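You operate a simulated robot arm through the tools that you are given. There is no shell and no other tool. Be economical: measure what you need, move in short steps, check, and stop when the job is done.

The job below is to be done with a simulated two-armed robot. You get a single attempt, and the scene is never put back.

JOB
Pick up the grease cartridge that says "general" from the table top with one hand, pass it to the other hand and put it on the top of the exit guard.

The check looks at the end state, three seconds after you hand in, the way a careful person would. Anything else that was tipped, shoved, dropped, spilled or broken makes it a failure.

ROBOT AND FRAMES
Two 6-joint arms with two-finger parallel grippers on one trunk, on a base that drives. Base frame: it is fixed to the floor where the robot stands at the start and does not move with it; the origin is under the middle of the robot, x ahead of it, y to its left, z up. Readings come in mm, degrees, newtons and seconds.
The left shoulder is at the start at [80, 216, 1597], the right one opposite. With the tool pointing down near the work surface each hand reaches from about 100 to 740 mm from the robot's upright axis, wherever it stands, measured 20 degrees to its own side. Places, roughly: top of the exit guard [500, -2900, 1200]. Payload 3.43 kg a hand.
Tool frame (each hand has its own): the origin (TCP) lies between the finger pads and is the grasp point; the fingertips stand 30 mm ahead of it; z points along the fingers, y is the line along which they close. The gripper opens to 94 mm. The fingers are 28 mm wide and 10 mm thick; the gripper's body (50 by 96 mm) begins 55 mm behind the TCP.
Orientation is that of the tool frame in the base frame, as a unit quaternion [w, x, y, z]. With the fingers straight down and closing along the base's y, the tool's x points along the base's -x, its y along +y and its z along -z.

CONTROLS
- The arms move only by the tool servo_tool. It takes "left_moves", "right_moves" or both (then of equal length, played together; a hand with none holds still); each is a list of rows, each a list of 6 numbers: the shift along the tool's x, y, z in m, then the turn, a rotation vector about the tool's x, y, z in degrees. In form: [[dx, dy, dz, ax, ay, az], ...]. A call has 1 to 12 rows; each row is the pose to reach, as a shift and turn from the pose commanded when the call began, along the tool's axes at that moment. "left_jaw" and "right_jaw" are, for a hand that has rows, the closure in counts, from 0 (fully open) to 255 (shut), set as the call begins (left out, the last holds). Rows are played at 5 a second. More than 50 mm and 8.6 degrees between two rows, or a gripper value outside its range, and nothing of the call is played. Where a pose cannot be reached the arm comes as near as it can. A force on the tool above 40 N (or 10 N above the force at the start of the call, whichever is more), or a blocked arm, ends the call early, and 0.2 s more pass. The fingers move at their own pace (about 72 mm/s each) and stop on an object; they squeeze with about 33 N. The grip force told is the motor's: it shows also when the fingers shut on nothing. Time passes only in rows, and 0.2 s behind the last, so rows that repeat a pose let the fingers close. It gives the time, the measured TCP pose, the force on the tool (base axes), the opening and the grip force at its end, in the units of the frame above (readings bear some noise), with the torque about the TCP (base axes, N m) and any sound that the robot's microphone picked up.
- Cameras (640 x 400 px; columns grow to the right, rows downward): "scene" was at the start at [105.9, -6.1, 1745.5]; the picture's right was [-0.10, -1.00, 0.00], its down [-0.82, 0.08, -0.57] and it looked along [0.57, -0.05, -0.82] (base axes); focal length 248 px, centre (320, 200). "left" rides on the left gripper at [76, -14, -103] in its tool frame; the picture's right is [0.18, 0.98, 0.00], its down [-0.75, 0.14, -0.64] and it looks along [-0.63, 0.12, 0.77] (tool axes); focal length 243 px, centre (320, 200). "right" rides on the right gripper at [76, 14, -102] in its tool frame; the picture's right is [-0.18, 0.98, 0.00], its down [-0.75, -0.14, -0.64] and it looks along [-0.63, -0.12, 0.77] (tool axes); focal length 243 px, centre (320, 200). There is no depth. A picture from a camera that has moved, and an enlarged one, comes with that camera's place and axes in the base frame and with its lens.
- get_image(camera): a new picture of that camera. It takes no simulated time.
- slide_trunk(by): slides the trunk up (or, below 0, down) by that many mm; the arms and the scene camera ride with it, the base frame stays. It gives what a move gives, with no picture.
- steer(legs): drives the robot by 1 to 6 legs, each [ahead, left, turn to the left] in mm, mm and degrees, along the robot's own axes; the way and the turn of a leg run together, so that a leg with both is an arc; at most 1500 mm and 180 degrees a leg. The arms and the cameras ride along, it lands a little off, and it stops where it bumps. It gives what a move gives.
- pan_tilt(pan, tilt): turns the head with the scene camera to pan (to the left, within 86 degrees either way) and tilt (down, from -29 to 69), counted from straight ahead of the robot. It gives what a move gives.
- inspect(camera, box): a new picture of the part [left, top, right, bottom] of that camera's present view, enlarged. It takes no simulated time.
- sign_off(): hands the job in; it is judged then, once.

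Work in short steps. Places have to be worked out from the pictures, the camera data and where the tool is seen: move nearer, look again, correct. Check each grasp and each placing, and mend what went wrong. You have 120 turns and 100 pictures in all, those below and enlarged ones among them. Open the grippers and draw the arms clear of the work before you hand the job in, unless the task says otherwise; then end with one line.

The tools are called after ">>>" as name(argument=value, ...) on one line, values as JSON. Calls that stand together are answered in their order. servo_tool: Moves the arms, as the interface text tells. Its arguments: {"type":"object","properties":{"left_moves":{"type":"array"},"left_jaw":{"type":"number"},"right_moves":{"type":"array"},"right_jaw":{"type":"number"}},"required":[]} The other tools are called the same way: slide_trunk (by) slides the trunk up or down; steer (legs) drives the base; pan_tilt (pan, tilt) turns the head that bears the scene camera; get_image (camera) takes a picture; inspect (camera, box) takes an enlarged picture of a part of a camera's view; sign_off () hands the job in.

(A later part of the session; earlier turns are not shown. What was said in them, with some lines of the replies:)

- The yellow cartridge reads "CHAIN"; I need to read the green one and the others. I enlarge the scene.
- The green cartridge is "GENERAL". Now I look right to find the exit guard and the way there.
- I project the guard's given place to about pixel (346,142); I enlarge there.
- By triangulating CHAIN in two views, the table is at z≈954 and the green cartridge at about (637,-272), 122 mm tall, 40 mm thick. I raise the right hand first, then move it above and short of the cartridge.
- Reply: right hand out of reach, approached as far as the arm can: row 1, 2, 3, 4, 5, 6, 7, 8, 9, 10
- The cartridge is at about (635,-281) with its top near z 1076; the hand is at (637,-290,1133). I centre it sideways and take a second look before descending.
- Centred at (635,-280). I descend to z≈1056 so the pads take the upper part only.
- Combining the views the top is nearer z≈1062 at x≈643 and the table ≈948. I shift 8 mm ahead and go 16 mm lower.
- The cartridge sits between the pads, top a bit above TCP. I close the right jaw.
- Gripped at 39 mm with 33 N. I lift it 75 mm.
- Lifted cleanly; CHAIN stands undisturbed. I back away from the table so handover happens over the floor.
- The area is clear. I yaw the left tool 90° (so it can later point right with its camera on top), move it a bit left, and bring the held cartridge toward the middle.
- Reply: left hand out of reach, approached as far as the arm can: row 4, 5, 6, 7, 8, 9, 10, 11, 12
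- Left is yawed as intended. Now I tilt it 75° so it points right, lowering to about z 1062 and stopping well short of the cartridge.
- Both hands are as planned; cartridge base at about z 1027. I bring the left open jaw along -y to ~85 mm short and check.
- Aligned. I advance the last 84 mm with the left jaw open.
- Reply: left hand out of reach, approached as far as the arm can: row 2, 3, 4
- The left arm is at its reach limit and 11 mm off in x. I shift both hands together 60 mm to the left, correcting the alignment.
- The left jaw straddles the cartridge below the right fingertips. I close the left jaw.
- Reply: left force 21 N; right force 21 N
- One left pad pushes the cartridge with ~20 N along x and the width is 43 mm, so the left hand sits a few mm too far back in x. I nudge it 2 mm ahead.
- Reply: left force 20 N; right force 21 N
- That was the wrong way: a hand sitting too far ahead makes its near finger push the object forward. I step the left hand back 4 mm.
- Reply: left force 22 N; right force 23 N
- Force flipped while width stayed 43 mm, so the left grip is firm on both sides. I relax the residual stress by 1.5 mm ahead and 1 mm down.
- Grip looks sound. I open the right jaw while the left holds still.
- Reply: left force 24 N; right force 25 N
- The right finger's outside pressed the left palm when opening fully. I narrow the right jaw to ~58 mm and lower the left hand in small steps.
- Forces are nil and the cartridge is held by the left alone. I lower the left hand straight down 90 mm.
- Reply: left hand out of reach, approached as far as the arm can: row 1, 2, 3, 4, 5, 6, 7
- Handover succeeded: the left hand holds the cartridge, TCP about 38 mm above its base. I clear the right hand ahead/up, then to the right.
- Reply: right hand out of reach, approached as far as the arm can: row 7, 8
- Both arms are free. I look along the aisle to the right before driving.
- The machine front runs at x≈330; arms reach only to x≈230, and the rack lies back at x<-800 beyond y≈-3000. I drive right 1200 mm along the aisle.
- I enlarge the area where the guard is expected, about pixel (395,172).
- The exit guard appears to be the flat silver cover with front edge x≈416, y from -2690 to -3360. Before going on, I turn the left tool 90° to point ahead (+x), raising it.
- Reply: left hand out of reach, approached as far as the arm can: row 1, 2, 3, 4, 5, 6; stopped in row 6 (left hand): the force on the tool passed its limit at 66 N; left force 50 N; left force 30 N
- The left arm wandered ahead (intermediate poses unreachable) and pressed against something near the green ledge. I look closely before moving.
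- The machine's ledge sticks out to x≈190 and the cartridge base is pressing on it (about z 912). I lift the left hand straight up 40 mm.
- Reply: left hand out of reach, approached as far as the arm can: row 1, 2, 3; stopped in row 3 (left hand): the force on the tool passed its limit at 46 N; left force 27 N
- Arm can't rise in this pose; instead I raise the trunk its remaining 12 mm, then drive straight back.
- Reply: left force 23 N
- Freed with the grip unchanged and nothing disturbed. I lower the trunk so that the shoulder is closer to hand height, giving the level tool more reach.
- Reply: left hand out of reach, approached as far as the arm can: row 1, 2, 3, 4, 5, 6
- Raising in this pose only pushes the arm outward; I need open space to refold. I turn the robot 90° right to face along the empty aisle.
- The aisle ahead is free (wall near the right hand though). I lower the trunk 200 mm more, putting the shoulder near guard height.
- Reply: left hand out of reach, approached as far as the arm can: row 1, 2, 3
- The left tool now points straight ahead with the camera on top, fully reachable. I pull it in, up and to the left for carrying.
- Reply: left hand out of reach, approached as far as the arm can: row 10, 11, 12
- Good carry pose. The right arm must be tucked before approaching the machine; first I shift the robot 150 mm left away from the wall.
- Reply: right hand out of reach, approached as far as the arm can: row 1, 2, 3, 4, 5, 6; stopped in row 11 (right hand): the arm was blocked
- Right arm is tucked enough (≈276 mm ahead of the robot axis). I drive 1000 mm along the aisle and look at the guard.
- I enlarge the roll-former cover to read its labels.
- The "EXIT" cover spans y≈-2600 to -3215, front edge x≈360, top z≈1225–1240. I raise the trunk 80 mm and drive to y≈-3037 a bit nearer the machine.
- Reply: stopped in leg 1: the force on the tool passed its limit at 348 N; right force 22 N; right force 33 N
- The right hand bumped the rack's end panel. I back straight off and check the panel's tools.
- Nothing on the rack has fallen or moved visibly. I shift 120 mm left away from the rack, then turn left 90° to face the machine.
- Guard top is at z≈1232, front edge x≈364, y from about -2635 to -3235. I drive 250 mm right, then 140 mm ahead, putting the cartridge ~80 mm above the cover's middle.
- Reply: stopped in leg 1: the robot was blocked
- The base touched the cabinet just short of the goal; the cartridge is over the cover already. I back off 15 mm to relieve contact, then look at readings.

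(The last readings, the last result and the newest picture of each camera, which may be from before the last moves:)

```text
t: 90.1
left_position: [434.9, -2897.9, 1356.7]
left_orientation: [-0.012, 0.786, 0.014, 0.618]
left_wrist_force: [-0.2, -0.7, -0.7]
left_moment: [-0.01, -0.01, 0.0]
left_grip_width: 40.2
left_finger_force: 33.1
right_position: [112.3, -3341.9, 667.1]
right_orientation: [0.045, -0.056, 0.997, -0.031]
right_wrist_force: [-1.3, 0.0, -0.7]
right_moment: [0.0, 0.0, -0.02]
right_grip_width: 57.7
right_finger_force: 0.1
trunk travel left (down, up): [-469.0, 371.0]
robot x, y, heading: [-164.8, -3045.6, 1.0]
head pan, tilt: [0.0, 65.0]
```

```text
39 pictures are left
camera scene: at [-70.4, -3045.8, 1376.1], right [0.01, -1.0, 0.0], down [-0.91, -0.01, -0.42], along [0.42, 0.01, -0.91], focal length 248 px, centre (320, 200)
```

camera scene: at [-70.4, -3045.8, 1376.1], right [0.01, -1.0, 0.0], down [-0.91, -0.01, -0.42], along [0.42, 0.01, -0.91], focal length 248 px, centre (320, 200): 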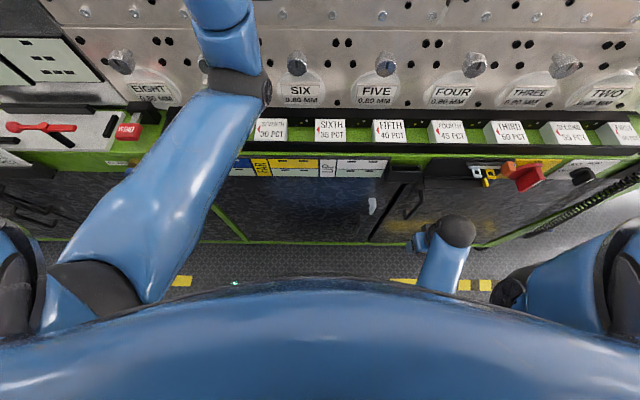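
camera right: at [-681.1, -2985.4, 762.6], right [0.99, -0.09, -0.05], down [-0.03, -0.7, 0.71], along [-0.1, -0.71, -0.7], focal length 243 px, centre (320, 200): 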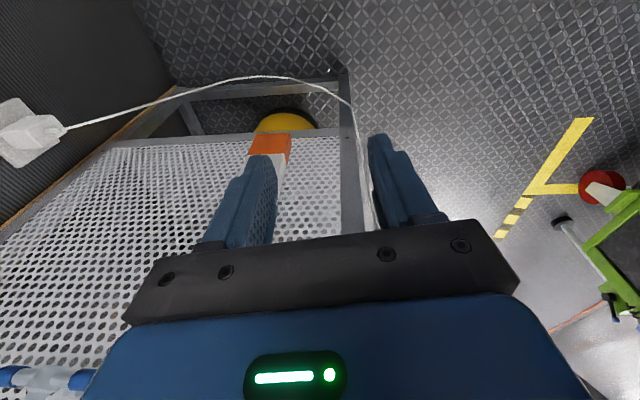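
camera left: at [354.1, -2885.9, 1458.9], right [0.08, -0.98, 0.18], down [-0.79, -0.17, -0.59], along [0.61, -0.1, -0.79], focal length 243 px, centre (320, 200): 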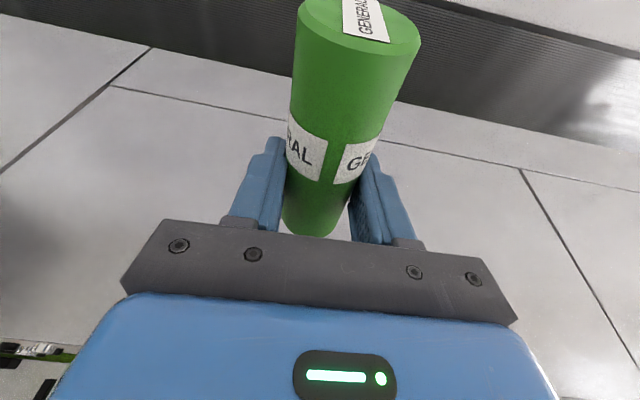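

Clear. I extend 20 mm and lower to about z 1290, correcting pitch by 1.2°.

>>> servo_tool(left_moves=[[-0.015, 0, 0.009, 0, -0.4, 0], [-0.03, 0, 0.018, 0, -0.8, 0], [-0.045, 0, 0.027, 0, -1.2, 0], [-0.059, 0, 0.0352, 0, -1.2, 0], [-0.059, 0, 0.0352, 0, -1.2, 0]])

>>> get_image(camera="left")

>>> pan_tilt(pan=15, tilt=20)

>>> get_image(camera="scene")

```text
t: 91.3
left_position: [451.5, -2901.5, 1289.4]
left_orientation: [-0.015, 0.793, 0.017, 0.608]
left_wrist_force: [0.2, -1.0, -1.7]
left_moment: [0.03, 0.01, -0.02]
left_grip_width: 40.0
left_finger_force: 32.6
left hand out of reach, approached as far as the arm can: row 4, 5
right_position: [112.0, -3342.8, 668.0]
right_orientation: [0.047, -0.056, 0.997, -0.03]
right_wrist_force: [-0.1, -0.1, 0.3]
right_moment: [-0.01, 0.01, 0.02]
right_grip_width: 57.9
right_finger_force: 0.1
trunk travel left (down, up): [-469.0, 371.0]
robot x, y, heading: [-163.9, -3051.8, 0.8]
head pan, tilt: [0.0, 65.0]
```

```text
38 pictures are left
camera left: at [371.8, -2890.4, 1391.1], right [0.09, -0.98, 0.17], down [-0.81, -0.18, -0.56], along [0.58, -0.09, -0.81], focal length 243 px, centre (320, 200)
```

left: 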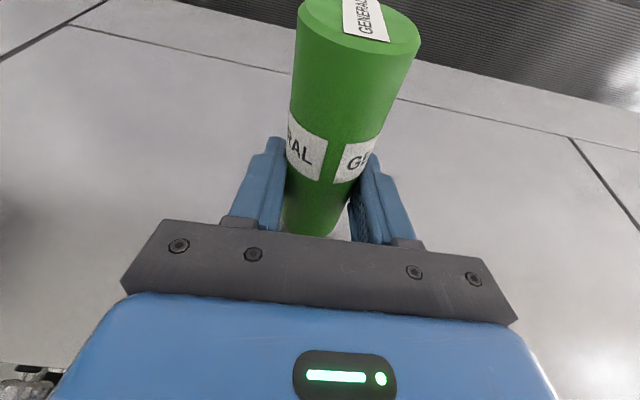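

```text
t: 92.4
left_position: [451.2, -2901.8, 1291.4]
left_orientation: [-0.016, 0.793, 0.018, 0.609]
left_wrist_force: [-0.3, -1.0, -1.1]
left_moment: [0.01, 0.01, -0.04]
left_grip_width: 40.3
left_finger_force: 32.7
right_position: [112.0, -3342.2, 668.2]
right_orientation: [0.045, -0.056, 0.997, -0.031]
right_wrist_force: [0.9, 0.8, 0.0]
right_moment: [0.02, -0.01, -0.01]
right_grip_width: 57.9
right_finger_force: 0.1
trunk travel left (down, up): [-469.0, 371.0]
robot x, y, heading: [-166.0, -3046.4, 0.8]
head pan, tilt: [15.0, 20.0]
```

```text
37 pictures are left
camera scene: at [-41.6, -3021.3, 1439.7], right [0.27, -0.96, 0.0], down [-0.33, -0.09, -0.94], along [0.9, 0.26, -0.34], focal length 248 px, centre (320, 200)
```

scene: 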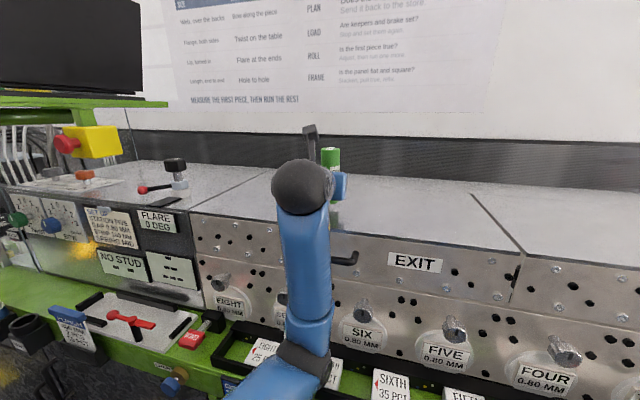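

I enlarge to judge the gap beneath the cartridge.

>>> inspect(camera="scene", box=[270, 120, 430, 240])

```text
3.33 times, centred on (350, 180) of scene
camera zoom: at [-41.6, -3021.3, 1439.7], right [0.27, -0.96, 0.0], down [-0.33, -0.09, -0.94], along [0.9, 0.26, -0.34], focal length 826 px, centre (220, 267)
```

zoom: 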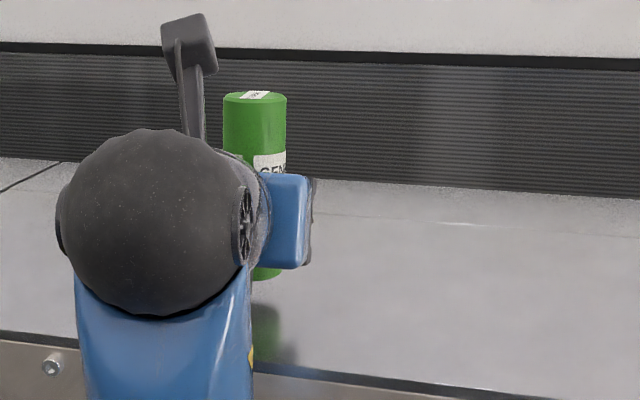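

The cartridge is upright with roughly 8–20 mm of gap (reflection visible). I descend with the trunk in small steps, watching force.

>>> slide_trunk(by=-6)

>>> inspect(camera="scene", box=[310, 180, 370, 225])

```text
t: 92.9
left_position: [452.9, -2901.2, 1284.5]
left_orientation: [-0.015, 0.793, 0.017, 0.609]
left_wrist_force: [0.3, -0.8, -1.2]
left_moment: [0.0, 0.03, 0.04]
left_grip_width: 40.3
left_finger_force: 33.0
right_position: [111.7, -3341.8, 663.0]
right_orientation: [0.045, -0.056, 0.997, -0.03]
right_wrist_force: [0.8, -0.2, 0.2]
right_moment: [0.02, -0.02, 0.02]
right_grip_width: 57.9
right_finger_force: 0.0
trunk travel left (down, up): [-463.0, 377.0]
robot x, y, heading: [-166.8, -3046.5, 0.8]
head pan, tilt: [15.0, 20.0]
```

```text
8.89 times, centred on (340, 202) of scene
camera zoom: at [-41.5, -3021.3, 1433.7], right [0.27, -0.96, 0.0], down [-0.33, -0.09, -0.94], along [0.9, 0.26, -0.34], focal length 2201 px, centre (142, 178)
```

zoom: 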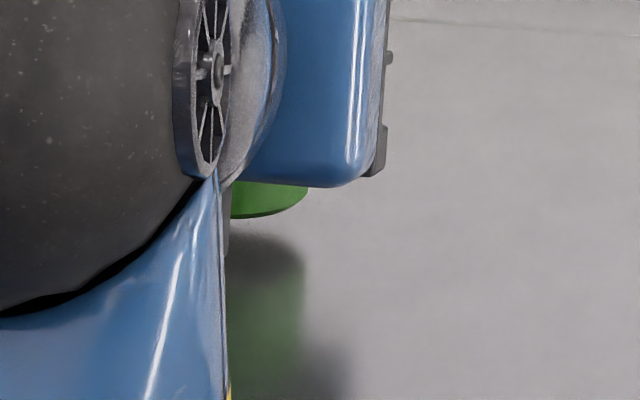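

The reflection offset suggests about 9 mm of gap. I go down 6 mm more.

>>> slide_trunk(by=-6)

>>> inspect(camera="scene", box=[310, 180, 370, 225])

```text
t: 93.5
left_position: [452.2, -2901.7, 1278.2]
left_orientation: [-0.015, 0.793, 0.017, 0.609]
left_wrist_force: [0.2, -1.0, -1.2]
left_moment: [-0.01, 0.03, 0.04]
left_grip_width: 40.1
left_finger_force: 33.4
right_position: [111.5, -3341.8, 656.4]
right_orientation: [0.046, -0.056, 0.997, -0.031]
right_wrist_force: [-0.4, -0.6, 0.6]
right_moment: [0.02, 0.03, 0.04]
right_grip_width: 57.9
right_finger_force: 0.0
trunk travel left (down, up): [-457.0, 383.0]
robot x, y, heading: [-166.4, -3047.8, 0.9]
head pan, tilt: [15.0, 20.0]
```

```text
8.89 times, centred on (340, 202) of scene
camera zoom: at [-41.5, -3021.3, 1427.7], right [0.27, -0.96, 0.0], down [-0.33, -0.09, -0.94], along [0.9, 0.26, -0.34], focal length 2201 px, centre (142, 178)
```

zoom: 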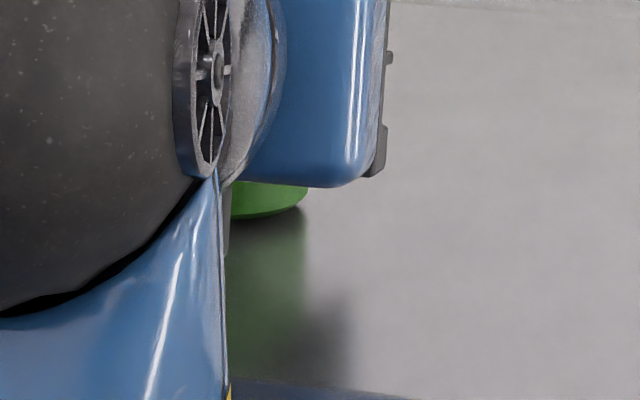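

About 2 mm remains. I step down 2 mm, then 1 mm, reading force.

>>> slide_trunk(by=-2)

>>> inspect(camera="scene", box=[310, 180, 370, 225])

```text
t: 94.0
left_position: [453.1, -2901.9, 1276.6]
left_orientation: [-0.015, 0.793, 0.017, 0.609]
left_wrist_force: [0.3, 0.4, -2.1]
left_moment: [0.0, 0.01, -0.01]
left_grip_width: 40.1
left_finger_force: 32.9
right_position: [112.1, -3342.0, 654.2]
right_orientation: [0.045, -0.056, 0.997, -0.031]
right_wrist_force: [0.0, 1.3, 0.3]
right_moment: [-0.02, -0.01, -0.01]
right_grip_width: 57.9
right_finger_force: 0.1
trunk travel left (down, up): [-455.0, 385.0]
robot x, y, heading: [-165.2, -3048.9, 0.7]
head pan, tilt: [15.0, 20.0]
```

```text
8.89 times, centred on (340, 202) of scene
camera zoom: at [-41.6, -3021.3, 1425.7], right [0.27, -0.96, 0.0], down [-0.33, -0.09, -0.94], along [0.9, 0.26, -0.34], focal length 2201 px, centre (142, 178)
```

zoom: 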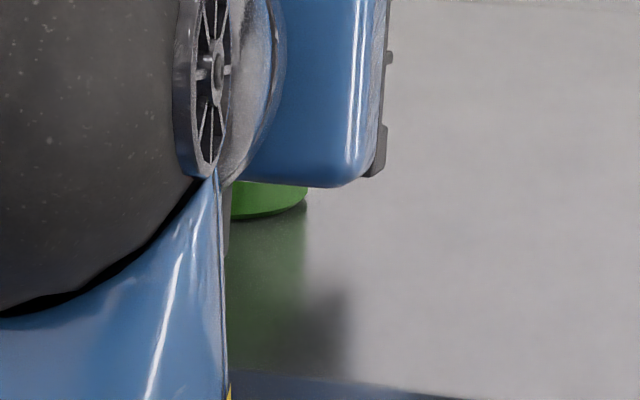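

Nearly touching and no force yet. One more 1.5 mm.

>>> slide_trunk(by=-1.5)

```text
t: 94.5
left_position: [452.3, -2901.0, 1276.0]
left_orientation: [-0.015, 0.792, 0.017, 0.61]
left_wrist_force: [2.1, 0.3, 5.0]
left_moment: [0.0, -0.24, 0.0]
left_grip_width: 40.2
left_finger_force: 32.6
right_position: [111.1, -3341.4, 652.6]
right_orientation: [0.047, -0.055, 0.997, -0.03]
right_wrist_force: [0.1, 0.2, 0.4]
right_moment: [0.0, 0.01, -0.01]
right_grip_width: 57.9
right_finger_force: 0.2
trunk travel left (down, up): [-453.0, 386.0]
robot x, y, heading: [-160.8, -3046.0, 0.9]
head pan, tilt: [15.0, 20.0]
```

Contact: about 6 N. I open the left jaw gently in place.

>>> servo_tool(left_moves=[[0, 0, 0, 0, 0, 0], [0, 0, 0, 0, 0, 0], [0, 0, 0, 0, 0, 0]], left_jaw=115)

>>> servo_tool(left_moves=[[0, 0, 0, 0, 0, 0], [0, 0, 0, 0, 0, 0], [0, 0, 0, 0, 0, 0]], left_jaw=0)

>>> get_image(camera="left")

```text
t: 95.3
left_position: [451.8, -2901.4, 1275.0]
left_orientation: [-0.015, 0.793, 0.017, 0.609]
left_wrist_force: [-0.3, -0.5, 0.5]
left_moment: [0.01, 0.02, 0.0]
left_grip_width: 51.6
left_finger_force: 0.0
right_position: [113.0, -3342.4, 652.8]
right_orientation: [0.047, -0.056, 0.997, -0.031]
right_wrist_force: [-0.4, -0.4, 0.1]
right_moment: [-0.01, -0.02, -0.01]
right_grip_width: 58.0
right_finger_force: 0.0
trunk travel left (down, up): [-453.0, 386.0]
robot x, y, heading: [-164.3, -3048.4, 0.7]
head pan, tilt: [15.0, 20.0]
```

```text
t: 96.1
left_position: [452.9, -2901.6, 1275.5]
left_orientation: [-0.016, 0.792, 0.018, 0.61]
left_wrist_force: [0.4, 0.5, 0.3]
left_moment: [-0.01, 0.03, -0.02]
left_grip_width: 94.0
left_finger_force: 0.0
right_position: [111.3, -3342.4, 652.5]
right_orientation: [0.046, -0.056, 0.997, -0.03]
right_wrist_force: [0.0, -0.5, -0.7]
right_moment: [0.01, -0.02, 0.02]
right_grip_width: 57.7
right_finger_force: 0.2
trunk travel left (down, up): [-453.0, 386.0]
robot x, y, heading: [-165.8, -3043.9, 0.7]
head pan, tilt: [15.0, 20.0]
```

```text
32 pictures are left
camera left: at [371.8, -2890.4, 1375.8], right [0.09, -0.98, 0.17], down [-0.81, -0.18, -0.56], along [0.58, -0.09, -0.81], focal length 243 px, centre (320, 200)
```

left: 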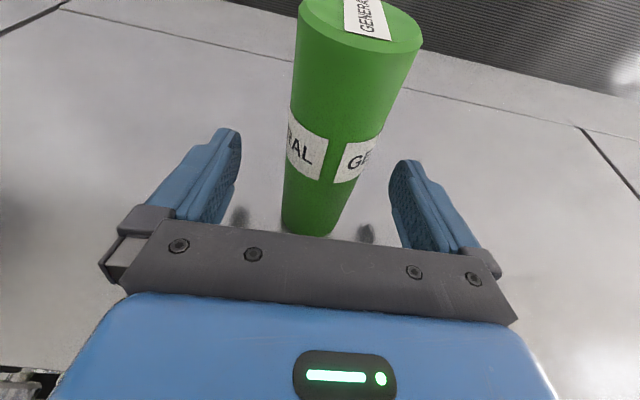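

It stands free on the cover. I drive straight back 150 mm to withdraw the open fingers.

>>> steer(legs=[[-150, 0, 0]])

>>> pan_tilt(pan=10, tilt=20)

>>> get_image(camera="scene")

>>> get_image(camera="left")

```text
t: 97.5
left_position: [302.9, -2902.0, 1274.2]
left_orientation: [-0.016, 0.793, 0.017, 0.608]
left_wrist_force: [-0.5, -0.6, -0.1]
left_moment: [-0.03, -0.05, 0.0]
left_grip_width: 94.0
left_finger_force: 0.0
right_position: [-37.7, -3343.7, 651.7]
right_orientation: [0.045, -0.057, 0.997, -0.03]
right_wrist_force: [-0.3, 0.1, -0.4]
right_moment: [0.01, 0.0, 0.0]
right_grip_width: 58.1
right_finger_force: 0.1
trunk travel left (down, up): [-453.0, 386.0]
robot x, y, heading: [-314.4, -3050.6, 0.9]
head pan, tilt: [15.0, 20.0]
```

```text
t: 98.2
left_position: [300.3, -2902.1, 1275.9]
left_orientation: [-0.016, 0.793, 0.018, 0.609]
left_wrist_force: [-0.7, 0.0, 0.2]
left_moment: [0.0, 0.0, -0.01]
left_grip_width: 94.2
left_finger_force: 0.0
right_position: [-37.2, -3343.8, 652.8]
right_orientation: [0.046, -0.057, 0.997, -0.03]
right_wrist_force: [0.1, 0.5, 0.5]
right_moment: [0.0, 0.01, 0.02]
right_grip_width: 57.7
right_finger_force: 0.1
trunk travel left (down, up): [-453.0, 386.0]
robot x, y, heading: [-316.7, -3052.4, 0.6]
head pan, tilt: [10.0, 20.0]
```

```text
31 pictures are left
camera scene: at [-190.8, -3031.3, 1424.4], right [0.19, -0.98, 0.0], down [-0.34, -0.06, -0.94], along [0.92, 0.18, -0.34], focal length 248 px, centre (320, 200)
```

scene: 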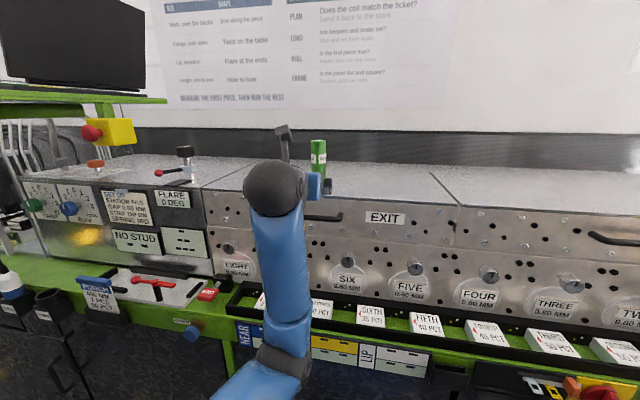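

```text
30 pictures are left
camera left: at [220.9, -2891.7, 1375.9], right [0.09, -0.98, 0.17], down [-0.81, -0.18, -0.56], along [0.58, -0.09, -0.81], focal length 243 px, centre (320, 200)
```

left: 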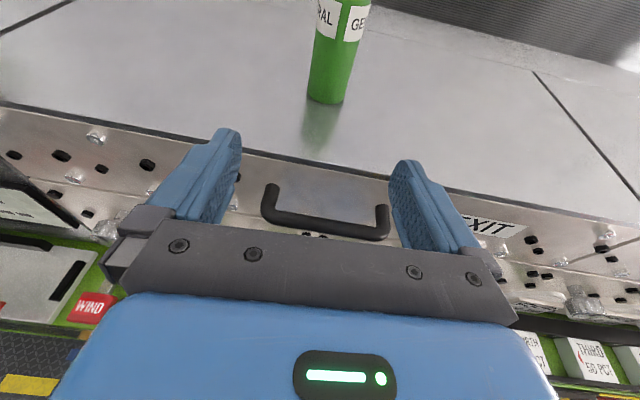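

The cartridge stands upright on the EXIT guard. I open the right jaw fully and back away a little more.

>>> servo_tool(right_moves=[[0, 0, 0, 0, 0, 0], [0, 0, 0, 0, 0, 0]], right_jaw=0)

>>> steer(legs=[[-80, 0, 0]])

>>> get_image(camera="left")

```text
t: 98.8
left_position: [300.4, -2902.6, 1274.1]
left_orientation: [-0.015, 0.792, 0.017, 0.61]
left_wrist_force: [0.3, 0.8, -0.6]
left_moment: [0.01, -0.01, -0.01]
left_grip_width: 94.0
left_finger_force: 0.1
right_position: [-38.2, -3344.9, 653.0]
right_orientation: [0.046, -0.056, 0.997, -0.031]
right_wrist_force: [0.6, -0.2, 0.9]
right_moment: [-0.03, 0.0, 0.05]
right_grip_width: 93.9
right_finger_force: 0.0
trunk travel left (down, up): [-453.0, 386.0]
robot x, y, heading: [-318.2, -3051.1, 1.0]
head pan, tilt: [10.0, 20.0]
```

```text
t: 99.8
left_position: [223.2, -2904.0, 1273.7]
left_orientation: [-0.016, 0.793, 0.018, 0.609]
left_wrist_force: [-0.1, -0.1, -0.6]
left_moment: [0.01, 0.0, -0.01]
left_grip_width: 93.9
left_finger_force: 0.1
right_position: [-116.9, -3346.3, 653.5]
right_orientation: [0.045, -0.057, 0.997, -0.031]
right_wrist_force: [0.2, -0.3, -0.9]
right_moment: [-0.03, -0.04, 0.01]
right_grip_width: 94.1
right_finger_force: 0.0
trunk travel left (down, up): [-453.0, 386.0]
robot x, y, heading: [-392.7, -3050.5, 0.6]
head pan, tilt: [10.0, 20.0]
```

```text
29 pictures are left
camera left: at [143.6, -2893.1, 1375.4], right [0.09, -0.98, 0.17], down [-0.81, -0.18, -0.56], along [0.58, -0.09, -0.81], focal length 243 px, centre (320, 200)
```

left: 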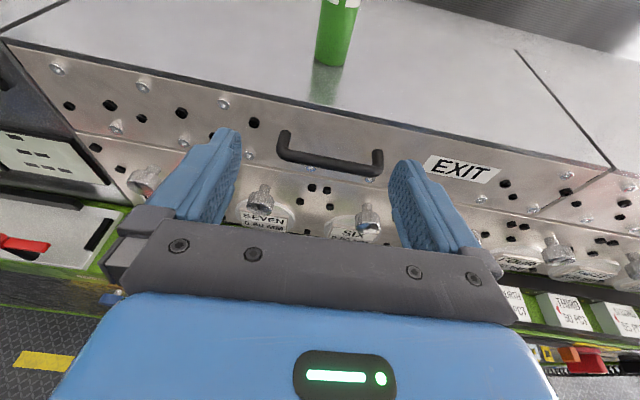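

All is clear: the cartridge stands on the guard, grippers are open, arms are away. I hand in.

>>> sign_off()

```text
The job is handed in.
```

The "general" cartridge was picked up with the right hand, passed to the left, and now stands upright on the exit guard. On the way the right hand bumped the rack's end panel hard (348 N), the cartridge briefly pressed on the machine's ledge (66 N), and the base touched the cabinet; I saw nothing moved or knocked down at the rack or ledge, but did not check the cabinet for marks.
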